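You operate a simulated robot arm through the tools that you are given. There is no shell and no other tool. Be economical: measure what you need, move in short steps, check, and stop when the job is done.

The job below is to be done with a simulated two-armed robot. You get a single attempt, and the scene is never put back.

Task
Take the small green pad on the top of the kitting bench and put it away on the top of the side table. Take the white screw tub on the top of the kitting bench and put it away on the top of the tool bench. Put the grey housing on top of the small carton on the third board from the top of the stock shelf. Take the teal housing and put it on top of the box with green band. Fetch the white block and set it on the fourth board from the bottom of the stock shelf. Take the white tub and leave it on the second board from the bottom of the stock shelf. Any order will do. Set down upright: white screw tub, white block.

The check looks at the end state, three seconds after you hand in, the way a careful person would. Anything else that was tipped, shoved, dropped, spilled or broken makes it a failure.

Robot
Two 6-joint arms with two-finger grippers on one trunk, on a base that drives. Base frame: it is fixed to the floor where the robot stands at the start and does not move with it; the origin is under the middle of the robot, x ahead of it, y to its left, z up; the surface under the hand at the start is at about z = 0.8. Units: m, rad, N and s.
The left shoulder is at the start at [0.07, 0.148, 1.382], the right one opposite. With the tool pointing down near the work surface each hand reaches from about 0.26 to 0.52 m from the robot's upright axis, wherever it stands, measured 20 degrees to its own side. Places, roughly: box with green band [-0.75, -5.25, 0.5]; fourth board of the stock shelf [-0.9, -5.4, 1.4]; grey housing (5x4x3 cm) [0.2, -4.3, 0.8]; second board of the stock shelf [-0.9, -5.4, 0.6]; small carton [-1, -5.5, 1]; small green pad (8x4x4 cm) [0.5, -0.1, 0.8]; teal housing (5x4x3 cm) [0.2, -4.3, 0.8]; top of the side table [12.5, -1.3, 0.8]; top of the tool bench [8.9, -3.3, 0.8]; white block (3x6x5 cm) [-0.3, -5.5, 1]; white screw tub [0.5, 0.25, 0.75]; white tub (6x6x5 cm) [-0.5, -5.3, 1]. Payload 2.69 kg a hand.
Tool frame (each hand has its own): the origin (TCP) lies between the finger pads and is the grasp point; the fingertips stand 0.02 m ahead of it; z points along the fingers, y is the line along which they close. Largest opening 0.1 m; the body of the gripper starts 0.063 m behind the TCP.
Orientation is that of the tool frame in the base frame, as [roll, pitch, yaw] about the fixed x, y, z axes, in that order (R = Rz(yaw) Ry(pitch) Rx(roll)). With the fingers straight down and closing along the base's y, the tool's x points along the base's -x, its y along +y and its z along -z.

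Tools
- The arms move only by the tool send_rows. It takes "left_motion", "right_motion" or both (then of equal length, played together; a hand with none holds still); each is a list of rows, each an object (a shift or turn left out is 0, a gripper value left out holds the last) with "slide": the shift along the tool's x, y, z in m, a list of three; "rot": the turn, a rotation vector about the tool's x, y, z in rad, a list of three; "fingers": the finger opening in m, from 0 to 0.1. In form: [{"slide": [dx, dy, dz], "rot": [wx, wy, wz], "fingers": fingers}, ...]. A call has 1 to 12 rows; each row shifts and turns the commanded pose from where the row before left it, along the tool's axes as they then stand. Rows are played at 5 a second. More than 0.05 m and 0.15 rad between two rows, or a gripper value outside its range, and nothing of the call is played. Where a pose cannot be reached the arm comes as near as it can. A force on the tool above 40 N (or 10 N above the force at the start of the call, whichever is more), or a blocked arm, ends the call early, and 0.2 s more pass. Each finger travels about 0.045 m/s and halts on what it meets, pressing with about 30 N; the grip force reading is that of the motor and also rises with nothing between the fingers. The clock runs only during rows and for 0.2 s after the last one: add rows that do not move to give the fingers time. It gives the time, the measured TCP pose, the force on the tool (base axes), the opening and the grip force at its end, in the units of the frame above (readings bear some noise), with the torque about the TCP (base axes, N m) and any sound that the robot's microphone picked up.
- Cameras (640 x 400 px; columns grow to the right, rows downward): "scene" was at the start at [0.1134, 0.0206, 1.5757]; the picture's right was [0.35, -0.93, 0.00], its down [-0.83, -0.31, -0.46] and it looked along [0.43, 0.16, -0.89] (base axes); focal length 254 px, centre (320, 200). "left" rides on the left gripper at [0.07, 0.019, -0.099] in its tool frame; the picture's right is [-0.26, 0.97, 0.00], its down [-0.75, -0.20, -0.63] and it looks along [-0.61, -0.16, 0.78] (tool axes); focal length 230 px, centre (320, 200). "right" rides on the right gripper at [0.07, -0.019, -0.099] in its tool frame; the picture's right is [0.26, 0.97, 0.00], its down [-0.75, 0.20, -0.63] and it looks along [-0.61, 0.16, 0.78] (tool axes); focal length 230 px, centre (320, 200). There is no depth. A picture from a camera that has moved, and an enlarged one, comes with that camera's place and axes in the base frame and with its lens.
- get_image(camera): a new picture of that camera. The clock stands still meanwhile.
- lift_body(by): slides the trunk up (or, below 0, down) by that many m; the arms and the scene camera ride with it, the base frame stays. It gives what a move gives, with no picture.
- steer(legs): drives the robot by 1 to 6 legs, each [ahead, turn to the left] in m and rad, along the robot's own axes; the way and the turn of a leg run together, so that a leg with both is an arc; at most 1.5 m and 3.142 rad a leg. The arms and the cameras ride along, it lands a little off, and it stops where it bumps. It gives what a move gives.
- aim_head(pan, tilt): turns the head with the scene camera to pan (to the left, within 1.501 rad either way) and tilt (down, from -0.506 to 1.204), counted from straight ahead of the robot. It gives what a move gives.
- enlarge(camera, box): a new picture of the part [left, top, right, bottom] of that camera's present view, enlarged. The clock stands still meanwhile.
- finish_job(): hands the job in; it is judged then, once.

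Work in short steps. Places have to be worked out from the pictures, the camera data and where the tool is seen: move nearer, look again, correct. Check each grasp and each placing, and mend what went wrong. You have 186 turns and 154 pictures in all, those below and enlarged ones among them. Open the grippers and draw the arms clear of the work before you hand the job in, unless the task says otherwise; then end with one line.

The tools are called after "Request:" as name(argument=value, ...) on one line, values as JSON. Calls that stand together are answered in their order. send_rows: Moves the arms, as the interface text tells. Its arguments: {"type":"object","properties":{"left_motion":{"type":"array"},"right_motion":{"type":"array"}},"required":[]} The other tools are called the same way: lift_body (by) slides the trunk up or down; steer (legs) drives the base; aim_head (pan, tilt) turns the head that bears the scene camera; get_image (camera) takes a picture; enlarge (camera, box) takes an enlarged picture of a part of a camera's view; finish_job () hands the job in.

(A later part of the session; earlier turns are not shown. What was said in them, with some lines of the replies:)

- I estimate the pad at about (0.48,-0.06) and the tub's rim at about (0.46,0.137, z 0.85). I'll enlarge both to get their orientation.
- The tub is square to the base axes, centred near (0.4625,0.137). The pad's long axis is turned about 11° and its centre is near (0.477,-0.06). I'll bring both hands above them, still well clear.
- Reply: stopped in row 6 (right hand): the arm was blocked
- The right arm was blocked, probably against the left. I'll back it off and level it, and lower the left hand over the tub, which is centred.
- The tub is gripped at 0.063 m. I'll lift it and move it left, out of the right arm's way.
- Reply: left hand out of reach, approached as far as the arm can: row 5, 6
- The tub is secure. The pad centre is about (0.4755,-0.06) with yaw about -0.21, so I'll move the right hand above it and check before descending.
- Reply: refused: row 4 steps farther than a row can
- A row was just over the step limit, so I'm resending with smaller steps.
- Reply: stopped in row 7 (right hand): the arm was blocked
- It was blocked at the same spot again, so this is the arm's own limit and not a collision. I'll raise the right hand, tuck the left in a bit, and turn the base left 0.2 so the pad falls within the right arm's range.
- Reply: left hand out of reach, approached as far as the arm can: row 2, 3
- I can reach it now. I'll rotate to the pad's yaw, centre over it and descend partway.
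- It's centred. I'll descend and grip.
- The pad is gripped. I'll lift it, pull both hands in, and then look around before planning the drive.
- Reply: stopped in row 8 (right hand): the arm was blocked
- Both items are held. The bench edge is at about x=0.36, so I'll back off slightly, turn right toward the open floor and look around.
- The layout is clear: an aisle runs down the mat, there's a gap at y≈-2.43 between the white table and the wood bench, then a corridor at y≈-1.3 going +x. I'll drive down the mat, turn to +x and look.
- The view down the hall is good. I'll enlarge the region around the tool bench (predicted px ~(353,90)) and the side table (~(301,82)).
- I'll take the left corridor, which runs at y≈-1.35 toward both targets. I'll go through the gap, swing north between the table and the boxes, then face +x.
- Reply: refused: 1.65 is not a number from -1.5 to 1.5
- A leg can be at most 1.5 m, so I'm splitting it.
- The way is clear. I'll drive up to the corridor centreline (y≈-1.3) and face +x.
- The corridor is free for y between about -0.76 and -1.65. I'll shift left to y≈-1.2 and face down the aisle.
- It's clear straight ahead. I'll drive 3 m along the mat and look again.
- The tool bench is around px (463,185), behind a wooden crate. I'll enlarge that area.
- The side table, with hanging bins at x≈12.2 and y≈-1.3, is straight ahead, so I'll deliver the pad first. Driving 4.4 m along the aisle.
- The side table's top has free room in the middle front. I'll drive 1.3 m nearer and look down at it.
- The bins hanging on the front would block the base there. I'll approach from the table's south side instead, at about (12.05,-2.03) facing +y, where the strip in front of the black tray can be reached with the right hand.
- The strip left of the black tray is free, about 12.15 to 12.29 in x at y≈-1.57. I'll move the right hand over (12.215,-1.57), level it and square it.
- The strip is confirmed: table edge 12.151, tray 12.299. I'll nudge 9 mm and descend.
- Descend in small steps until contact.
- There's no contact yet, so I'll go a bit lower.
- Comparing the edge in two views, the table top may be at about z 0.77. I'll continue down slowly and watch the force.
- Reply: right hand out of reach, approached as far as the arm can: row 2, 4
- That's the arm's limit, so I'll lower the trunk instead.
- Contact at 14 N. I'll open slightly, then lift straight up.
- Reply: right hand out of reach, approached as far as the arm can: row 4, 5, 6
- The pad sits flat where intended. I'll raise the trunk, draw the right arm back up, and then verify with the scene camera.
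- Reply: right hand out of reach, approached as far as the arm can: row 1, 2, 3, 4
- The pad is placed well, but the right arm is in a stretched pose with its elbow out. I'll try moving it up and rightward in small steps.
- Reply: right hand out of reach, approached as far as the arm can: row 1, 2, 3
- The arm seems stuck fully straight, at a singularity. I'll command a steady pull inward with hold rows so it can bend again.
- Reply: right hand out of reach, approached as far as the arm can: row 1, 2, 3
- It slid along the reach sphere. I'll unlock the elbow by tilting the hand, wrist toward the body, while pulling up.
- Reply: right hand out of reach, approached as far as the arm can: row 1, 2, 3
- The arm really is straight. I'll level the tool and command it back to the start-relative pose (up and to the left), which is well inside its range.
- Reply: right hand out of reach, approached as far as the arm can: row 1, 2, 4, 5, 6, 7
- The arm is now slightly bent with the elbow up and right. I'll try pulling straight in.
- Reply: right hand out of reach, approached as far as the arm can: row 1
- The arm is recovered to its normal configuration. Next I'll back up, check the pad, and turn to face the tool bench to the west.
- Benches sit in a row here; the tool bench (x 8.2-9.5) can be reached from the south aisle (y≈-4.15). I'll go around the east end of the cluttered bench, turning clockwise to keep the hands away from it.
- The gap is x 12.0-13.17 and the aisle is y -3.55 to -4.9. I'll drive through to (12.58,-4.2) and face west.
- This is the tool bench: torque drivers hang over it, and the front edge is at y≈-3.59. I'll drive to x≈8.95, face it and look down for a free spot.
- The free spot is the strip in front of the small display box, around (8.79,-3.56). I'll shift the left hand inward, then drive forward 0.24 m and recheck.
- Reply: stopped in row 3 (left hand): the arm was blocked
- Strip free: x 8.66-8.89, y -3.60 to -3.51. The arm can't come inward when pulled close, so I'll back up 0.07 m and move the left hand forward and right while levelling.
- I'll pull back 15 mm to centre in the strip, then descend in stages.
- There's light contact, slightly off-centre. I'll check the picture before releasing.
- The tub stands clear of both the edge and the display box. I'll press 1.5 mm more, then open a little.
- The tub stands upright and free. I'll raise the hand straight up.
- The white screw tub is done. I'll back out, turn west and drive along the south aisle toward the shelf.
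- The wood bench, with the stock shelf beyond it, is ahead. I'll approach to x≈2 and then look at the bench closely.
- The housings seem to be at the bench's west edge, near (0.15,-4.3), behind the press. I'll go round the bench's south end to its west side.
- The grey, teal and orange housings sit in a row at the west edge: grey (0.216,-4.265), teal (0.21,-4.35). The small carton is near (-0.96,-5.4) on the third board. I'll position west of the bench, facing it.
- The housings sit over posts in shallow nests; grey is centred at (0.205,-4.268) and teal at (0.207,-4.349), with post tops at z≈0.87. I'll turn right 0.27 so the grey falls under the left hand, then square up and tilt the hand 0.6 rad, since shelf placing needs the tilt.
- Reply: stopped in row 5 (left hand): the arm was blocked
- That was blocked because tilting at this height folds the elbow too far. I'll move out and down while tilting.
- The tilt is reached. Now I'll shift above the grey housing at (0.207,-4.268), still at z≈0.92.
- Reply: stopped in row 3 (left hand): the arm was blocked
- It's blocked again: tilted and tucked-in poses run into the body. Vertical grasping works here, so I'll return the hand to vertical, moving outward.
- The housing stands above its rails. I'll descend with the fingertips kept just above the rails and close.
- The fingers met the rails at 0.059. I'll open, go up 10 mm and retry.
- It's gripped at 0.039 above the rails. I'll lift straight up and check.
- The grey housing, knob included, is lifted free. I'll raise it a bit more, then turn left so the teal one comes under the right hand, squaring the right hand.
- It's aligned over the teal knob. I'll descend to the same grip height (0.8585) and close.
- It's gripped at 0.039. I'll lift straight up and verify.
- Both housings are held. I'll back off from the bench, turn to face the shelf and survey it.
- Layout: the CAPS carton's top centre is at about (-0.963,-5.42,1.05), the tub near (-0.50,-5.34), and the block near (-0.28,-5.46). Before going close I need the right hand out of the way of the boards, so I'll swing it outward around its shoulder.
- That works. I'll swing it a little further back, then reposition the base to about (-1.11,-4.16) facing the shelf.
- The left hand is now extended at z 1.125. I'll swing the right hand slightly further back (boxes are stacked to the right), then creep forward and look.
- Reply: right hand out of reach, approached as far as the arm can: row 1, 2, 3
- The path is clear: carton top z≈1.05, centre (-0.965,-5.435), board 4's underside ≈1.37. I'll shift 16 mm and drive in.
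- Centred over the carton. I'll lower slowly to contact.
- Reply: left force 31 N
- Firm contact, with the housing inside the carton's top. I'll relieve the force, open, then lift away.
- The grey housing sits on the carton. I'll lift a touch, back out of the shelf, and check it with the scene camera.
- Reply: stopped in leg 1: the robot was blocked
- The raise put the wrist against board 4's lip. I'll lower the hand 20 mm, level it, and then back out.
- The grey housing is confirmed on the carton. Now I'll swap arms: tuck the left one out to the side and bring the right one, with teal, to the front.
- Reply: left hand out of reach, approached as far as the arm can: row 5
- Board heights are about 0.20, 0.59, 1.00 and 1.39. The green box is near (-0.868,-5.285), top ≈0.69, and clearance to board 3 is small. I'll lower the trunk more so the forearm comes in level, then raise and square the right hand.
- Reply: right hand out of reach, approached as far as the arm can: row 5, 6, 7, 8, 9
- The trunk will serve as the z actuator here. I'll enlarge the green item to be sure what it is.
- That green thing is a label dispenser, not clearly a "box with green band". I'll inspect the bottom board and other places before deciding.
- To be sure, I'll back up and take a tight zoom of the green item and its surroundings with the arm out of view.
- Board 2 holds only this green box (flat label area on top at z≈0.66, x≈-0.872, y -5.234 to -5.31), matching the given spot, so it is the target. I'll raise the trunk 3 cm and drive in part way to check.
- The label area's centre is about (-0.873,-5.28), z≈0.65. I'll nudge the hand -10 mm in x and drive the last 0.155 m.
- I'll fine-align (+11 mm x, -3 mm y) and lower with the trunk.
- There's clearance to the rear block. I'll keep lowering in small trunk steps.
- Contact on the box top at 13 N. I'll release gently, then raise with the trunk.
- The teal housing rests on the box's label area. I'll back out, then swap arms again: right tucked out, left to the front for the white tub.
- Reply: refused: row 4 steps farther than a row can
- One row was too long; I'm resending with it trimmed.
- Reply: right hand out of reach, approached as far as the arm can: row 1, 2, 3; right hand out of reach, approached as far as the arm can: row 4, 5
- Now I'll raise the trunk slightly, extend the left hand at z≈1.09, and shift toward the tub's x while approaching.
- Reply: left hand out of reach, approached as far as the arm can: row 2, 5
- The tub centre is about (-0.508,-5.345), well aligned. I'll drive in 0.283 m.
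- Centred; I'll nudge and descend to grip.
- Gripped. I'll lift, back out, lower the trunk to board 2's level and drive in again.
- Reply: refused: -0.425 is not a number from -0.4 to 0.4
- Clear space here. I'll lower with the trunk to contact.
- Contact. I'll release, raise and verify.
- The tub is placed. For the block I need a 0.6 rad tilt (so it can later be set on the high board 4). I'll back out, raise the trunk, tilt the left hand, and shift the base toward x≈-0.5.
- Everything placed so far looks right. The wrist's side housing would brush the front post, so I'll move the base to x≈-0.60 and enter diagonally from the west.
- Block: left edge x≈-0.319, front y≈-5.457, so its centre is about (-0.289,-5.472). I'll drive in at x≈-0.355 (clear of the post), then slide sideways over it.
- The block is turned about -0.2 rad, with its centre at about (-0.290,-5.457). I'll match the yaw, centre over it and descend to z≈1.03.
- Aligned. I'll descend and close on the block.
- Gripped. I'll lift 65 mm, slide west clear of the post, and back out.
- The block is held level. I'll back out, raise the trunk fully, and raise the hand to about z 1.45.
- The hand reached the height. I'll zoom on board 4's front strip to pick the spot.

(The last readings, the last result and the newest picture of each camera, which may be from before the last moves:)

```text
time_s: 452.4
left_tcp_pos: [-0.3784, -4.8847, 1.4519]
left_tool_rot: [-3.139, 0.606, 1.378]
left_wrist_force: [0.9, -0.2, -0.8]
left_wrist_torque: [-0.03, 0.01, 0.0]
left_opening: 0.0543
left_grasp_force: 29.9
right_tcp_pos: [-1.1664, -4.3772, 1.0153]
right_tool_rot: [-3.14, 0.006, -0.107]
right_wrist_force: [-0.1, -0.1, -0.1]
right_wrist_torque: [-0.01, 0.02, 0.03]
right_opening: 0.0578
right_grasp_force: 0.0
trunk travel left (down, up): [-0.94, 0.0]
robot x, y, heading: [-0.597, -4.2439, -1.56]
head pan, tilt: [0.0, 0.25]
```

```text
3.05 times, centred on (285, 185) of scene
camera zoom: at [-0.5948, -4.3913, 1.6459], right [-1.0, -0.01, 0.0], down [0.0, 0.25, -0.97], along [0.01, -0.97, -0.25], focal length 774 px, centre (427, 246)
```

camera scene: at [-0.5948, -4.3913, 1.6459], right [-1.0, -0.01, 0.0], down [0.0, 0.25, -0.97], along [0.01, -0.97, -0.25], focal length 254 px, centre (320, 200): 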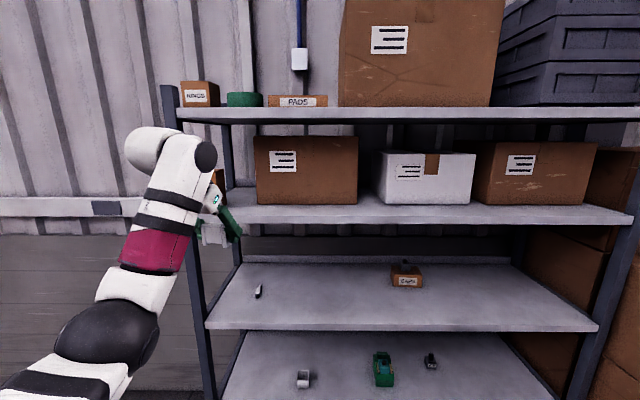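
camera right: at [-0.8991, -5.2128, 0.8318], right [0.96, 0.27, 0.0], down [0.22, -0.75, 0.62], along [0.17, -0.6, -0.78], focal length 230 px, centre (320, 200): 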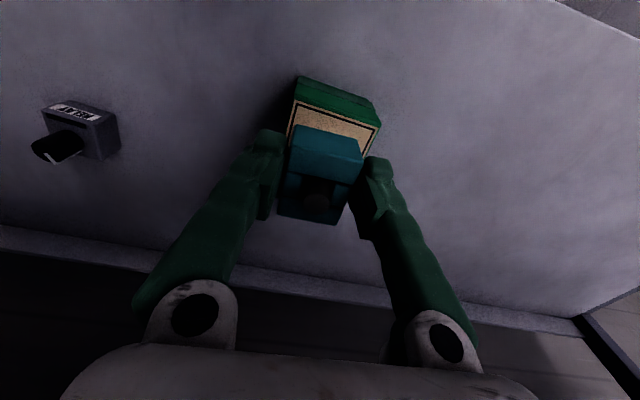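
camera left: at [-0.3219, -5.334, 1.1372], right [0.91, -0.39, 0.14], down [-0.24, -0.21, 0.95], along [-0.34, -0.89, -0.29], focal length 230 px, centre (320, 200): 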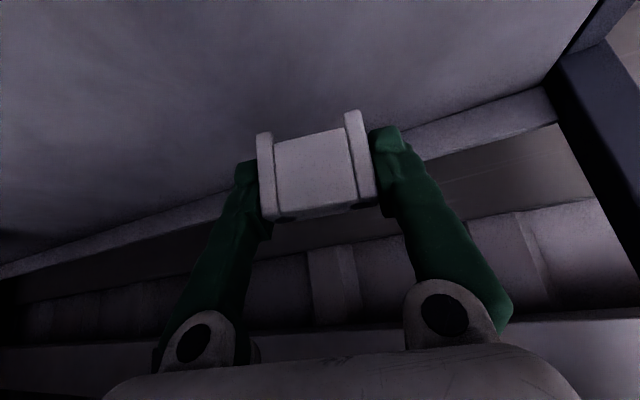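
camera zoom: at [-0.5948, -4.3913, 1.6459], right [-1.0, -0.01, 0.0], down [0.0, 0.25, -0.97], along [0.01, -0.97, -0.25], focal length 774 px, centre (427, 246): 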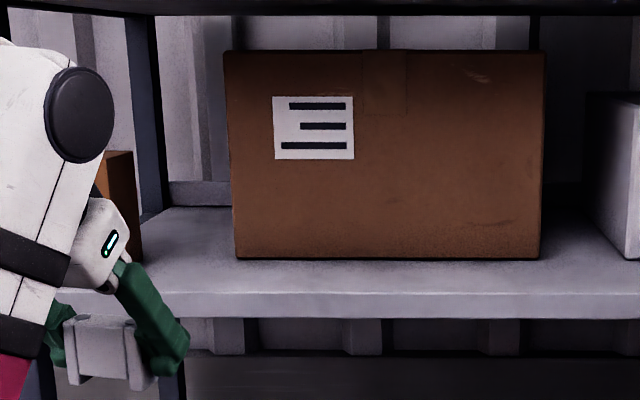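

The free strip is y -5.15 to -5.29 at z≈1.40. I'll shift the hand west 6 cm, drive in 0.34 m, and check.

Request:
send_rows(left_motion=[{"slide": [0, -0.03, 0]}, {"slide": [0, -0.03, 0]}, {}])

Request:
steer(legs=[[0.34, 0]])

Request:
get_image(camera="left")

Request:
get_image(camera="scene")

```text
time_s: 453.2
left_tcp_pos: [-0.4363, -4.8835, 1.4515]
left_tool_rot: [-3.139, 0.607, 1.379]
left_wrist_force: [-0.1, -0.6, -0.9]
left_wrist_torque: [0.03, 0.0, 0.0]
left_opening: 0.0543
left_grasp_force: 30.0
left hand out of reach, approached as far as the arm can: row 1, 2
right_tcp_pos: [-1.1651, -4.377, 1.0163]
right_tool_rot: [3.141, 0.007, -0.106]
right_wrist_force: [0.9, 1.1, 0.3]
right_wrist_torque: [0.03, 0.04, 0.0]
right_opening: 0.0582
right_grasp_force: 0.0
trunk travel left (down, up): [-0.94, 0.0]
robot x, y, heading: [-0.5994, -4.2471, -1.561]
head pan, tilt: [0.0, 0.25]
```

```text
time_s: 455.4
left_tcp_pos: [-0.4332, -5.226, 1.4551]
left_tool_rot: [-3.14, 0.609, 1.378]
left_wrist_force: [-1.0, -0.3, -0.1]
left_wrist_torque: [0.01, 0.01, 0.0]
left_opening: 0.0544
left_grasp_force: 29.3
right_tcp_pos: [-1.1615, -4.7205, 1.0164]
right_tool_rot: [3.14, 0.006, -0.107]
right_wrist_force: [0.3, 0.3, 0.4]
right_wrist_torque: [-0.02, -0.02, -0.01]
right_opening: 0.0582
right_grasp_force: 0.0
trunk travel left (down, up): [-0.94, 0.0]
robot x, y, heading: [-0.5953, -4.5909, -1.562]
head pan, tilt: [0.0, 0.25]
```

```text
31 pictures are left
camera left: at [-0.3928, -5.117, 1.4965], right [0.91, -0.39, 0.15], down [-0.24, -0.21, 0.95], along [-0.34, -0.89, -0.29], focal length 230 px, centre (320, 200)
```

left: 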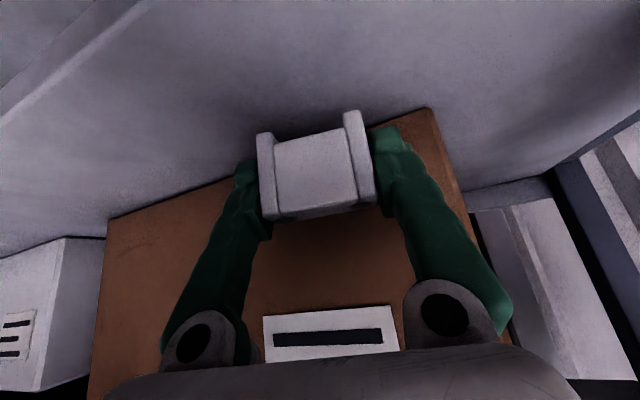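

```text
30 pictures are left
camera scene: at [-0.5906, -4.7331, 1.6464], right [-1.0, -0.01, 0.0], down [0.0, 0.24, -0.97], along [0.01, -0.97, -0.24], focal length 254 px, centre (320, 200)
```

scene: 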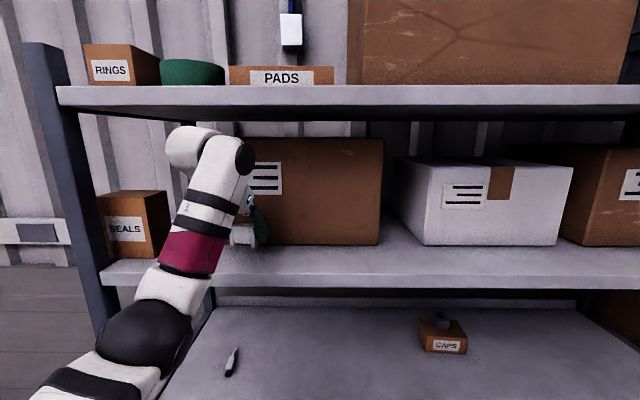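

The block is over the strip, clear of the carton (front y≈-5.28). I'll lower with the trunk to contact.

Request:
lift_body(by=-0.014)

Request:
lift_body(by=-0.004)

Request:
lift_body(by=-0.004)

```text
time_s: 456.1
left_tcp_pos: [-0.4335, -5.2278, 1.4394]
left_tool_rot: [-3.14, 0.607, 1.379]
left_wrist_force: [-0.1, 0.1, -0.1]
left_wrist_torque: [0.01, 0.02, -0.05]
left_opening: 0.0545
left_grasp_force: 29.9
right_tcp_pos: [-1.1613, -4.7239, 1.0016]
right_tool_rot: [3.141, 0.007, -0.106]
right_wrist_force: [-0.1, 0.6, 0.1]
right_wrist_torque: [0.0, 0.01, -0.03]
right_opening: 0.058
right_grasp_force: 0.0
trunk travel left (down, up): [-0.926, 0.014]
robot x, y, heading: [-0.5942, -4.5914, -1.559]
head pan, tilt: [0.0, 0.25]
```

```text
time_s: 456.6
left_tcp_pos: [-0.4332, -5.2296, 1.4349]
left_tool_rot: [3.141, 0.605, 1.38]
left_wrist_force: [-0.6, -0.2, 0.2]
left_wrist_torque: [0.0, 0.0, -0.05]
left_opening: 0.0541
left_grasp_force: 30.2
right_tcp_pos: [-1.162, -4.7238, 0.9987]
right_tool_rot: [-3.14, 0.007, -0.105]
right_wrist_force: [-0.3, 0.0, 1.1]
right_wrist_torque: [0.01, -0.02, -0.04]
right_opening: 0.0577
right_grasp_force: 0.0
trunk travel left (down, up): [-0.922, 0.018]
robot x, y, heading: [-0.595, -4.5928, -1.558]
head pan, tilt: [0.0, 0.25]
```

```text
time_s: 457.1
left_tcp_pos: [-0.4321, -5.2294, 1.4311]
left_tool_rot: [-3.14, 0.61, 1.378]
left_wrist_force: [0.6, 1.5, 3.5]
left_wrist_torque: [0.01, 0.09, 0.03]
left_opening: 0.0545
left_grasp_force: 29.9
right_tcp_pos: [-1.1617, -4.7239, 0.9923]
right_tool_rot: [-3.141, 0.008, -0.106]
right_wrist_force: [0.5, -0.1, -0.3]
right_wrist_torque: [0.04, 0.01, -0.01]
right_opening: 0.058
right_grasp_force: 0.0
trunk travel left (down, up): [-0.918, 0.022]
robot x, y, heading: [-0.6003, -4.5898, -1.555]
head pan, tilt: [0.0, 0.25]
```

Contact is starting (3.5 N). I'll lower 2 mm more and then release.

Request:
lift_body(by=-0.002)

Request:
send_rows(left_motion=[{"fingers": 0.08}, {}, {}, {}])

Request:
get_image(camera="left")

```text
time_s: 457.6
left_tcp_pos: [-0.4331, -5.2275, 1.4303]
left_tool_rot: [-3.14, 0.613, 1.38]
left_wrist_force: [0.3, -4.3, 14.1]
left_wrist_torque: [0.07, 0.24, 0.06]
left_opening: 0.0544
left_grasp_force: 30.0
right_tcp_pos: [-1.1615, -4.7221, 0.9912]
right_tool_rot: [3.141, 0.008, -0.106]
right_wrist_force: [-0.1, 0.0, 0.7]
right_wrist_torque: [0.0, 0.0, 0.03]
right_opening: 0.0581
right_grasp_force: 0.0
trunk travel left (down, up): [-0.916, 0.024]
robot x, y, heading: [-0.593, -4.5882, -1.559]
head pan, tilt: [0.0, 0.25]
```

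```text
time_s: 458.6
left_tcp_pos: [-0.4328, -5.2301, 1.427]
left_tool_rot: [3.141, 0.606, 1.378]
left_wrist_force: [0.0, 0.1, 0.3]
left_wrist_torque: [-0.01, -0.01, 0.01]
left_opening: 0.08
left_grasp_force: 0.1
right_tcp_pos: [-1.1613, -4.7239, 0.9908]
right_tool_rot: [-3.139, 0.008, -0.106]
right_wrist_force: [-0.7, -0.8, -0.5]
right_wrist_torque: [0.01, 0.05, -0.04]
right_opening: 0.0581
right_grasp_force: 0.1
trunk travel left (down, up): [-0.916, 0.024]
robot x, y, heading: [-0.592, -4.592, -1.557]
head pan, tilt: [0.0, 0.25]
```

```text
29 pictures are left
camera left: at [-0.393, -5.1212, 1.4708], right [0.91, -0.39, 0.15], down [-0.24, -0.21, 0.95], along [-0.34, -0.89, -0.29], focal length 230 px, centre (320, 200)
```

left: 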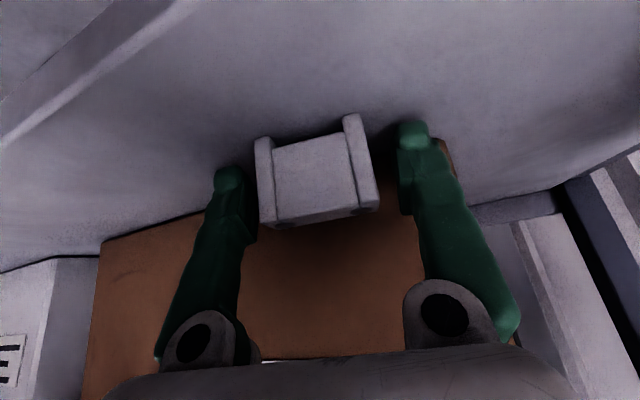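

The block is standing free. I'll raise slightly and back straight out, then verify.

Request:
lift_body(by=0.022)

Request:
steer(legs=[[-0.45, 0]])

Request:
get_image(camera="scene")

```text
time_s: 459.3
left_tcp_pos: [-0.4324, -5.2299, 1.4513]
left_tool_rot: [3.141, 0.608, 1.378]
left_wrist_force: [0.6, 0.4, 0.4]
left_wrist_torque: [-0.01, -0.01, 0.01]
left_opening: 0.0798
left_grasp_force: 0.1
right_tcp_pos: [-1.1601, -4.7231, 1.013]
right_tool_rot: [3.141, 0.007, -0.108]
right_wrist_force: [0.2, -0.3, 0.7]
right_wrist_torque: [-0.02, -0.01, 0.01]
right_opening: 0.0579
right_grasp_force: 0.1
trunk travel left (down, up): [-0.938, 0.002]
robot x, y, heading: [-0.5945, -4.5904, -1.556]
head pan, tilt: [0.0, 0.25]
```

```text
time_s: 462.1
left_tcp_pos: [-0.4413, -4.7741, 1.4493]
left_tool_rot: [-3.14, 0.603, 1.37]
left_wrist_force: [-0.7, 0.9, -0.1]
left_wrist_torque: [-0.01, -0.04, -0.03]
left_opening: 0.0798
left_grasp_force: 0.1
right_tcp_pos: [-1.1655, -4.2612, 1.0126]
right_tool_rot: [-3.14, 0.007, -0.114]
right_wrist_force: [0.3, -0.4, 0.5]
right_wrist_torque: [0.03, -0.02, 0.06]
right_opening: 0.0582
right_grasp_force: 0.0
trunk travel left (down, up): [-0.938, 0.002]
robot x, y, heading: [-0.6, -4.1371, -1.562]
head pan, tilt: [0.0, 0.25]
```

```text
28 pictures are left
camera scene: at [-0.5952, -4.2819, 1.6436], right [-1.0, 0.0, 0.0], down [0.0, 0.25, -0.97], along [0.0, -0.97, -0.25], focal length 254 px, centre (320, 200)
```

scene: 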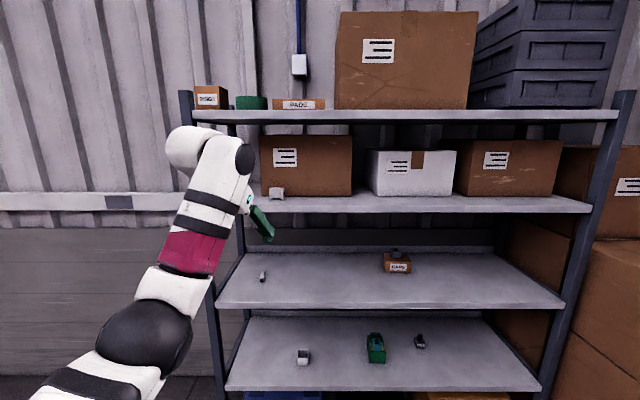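

The block stands on board 4. I'll zoom on all the placements for a final check.

Request:
enlarge(camera="scene", box=[280, 310, 440, 400])

Request:
enlarge(camera="scene", box=[250, 170, 430, 290])

```text
4.00 times, centred on (360, 355) of scene
camera zoom: at [-0.5952, -4.2819, 1.6436], right [-1.0, 0.0, 0.0], down [0.0, 0.25, -0.97], along [0.0, -0.97, -0.25], focal length 1016 px, centre (160, -420)
```

zoom: 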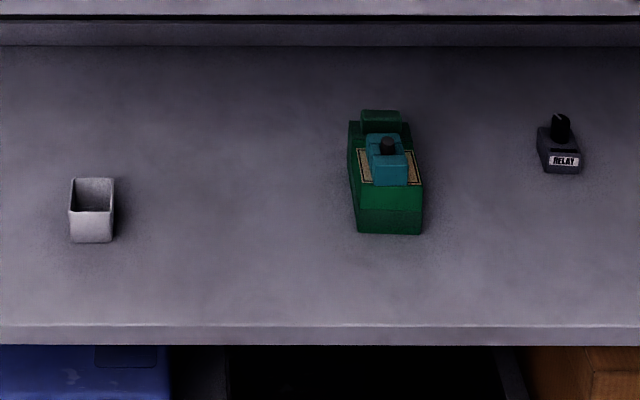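

```text
3.33 times, centred on (340, 230) of scene
camera zoom: at [-0.5952, -4.2819, 1.6436], right [-1.0, 0.0, 0.0], down [0.0, 0.25, -0.97], along [0.0, -0.97, -0.25], focal length 847 px, centre (253, 100)
```

zoom: 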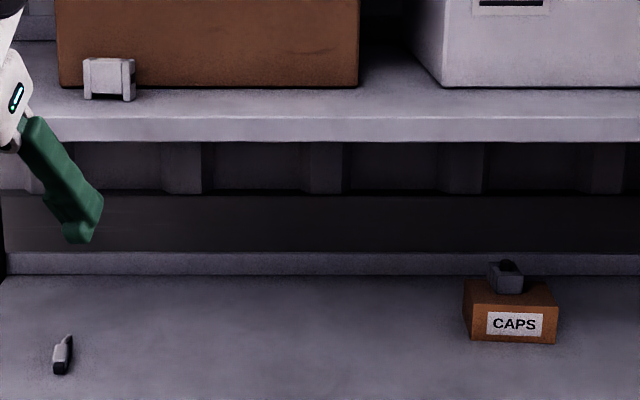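

All six placements look right and the arms are clear of the work. I'll open both grippers fully before handing in.

Request:
send_rows(left_motion=[{"fingers": 0.1}, {}, {}], right_motion=[{"fingers": 0.1}, {}, {}])

Request:
finish_job()

```text
time_s: 462.9
left_tcp_pos: [-0.441, -4.7709, 1.4506]
left_tool_rot: [-3.14, 0.606, 1.37]
left_wrist_force: [0.0, 0.1, -0.3]
left_wrist_torque: [0.01, 0.0, -0.01]
left_opening: 0.1001
left_grasp_force: 0.0
right_tcp_pos: [-1.1657, -4.2602, 1.0138]
right_tool_rot: [-3.141, 0.008, -0.114]
right_wrist_force: [0.8, 0.7, -0.4]
right_wrist_torque: [-0.01, -0.01, -0.01]
right_opening: 0.0998
right_grasp_force: 0.0
trunk travel left (down, up): [-0.938, 0.002]
robot x, y, heading: [-0.5996, -4.1317, -1.565]
head pan, tilt: [0.0, 0.25]
```

```text
The job is handed in.
```

The job is handed in with all six items placed and both arms clear; the one doubt is whether the green labelled box under the teal housing is the "box with green band", though it was the only match near the given spot.
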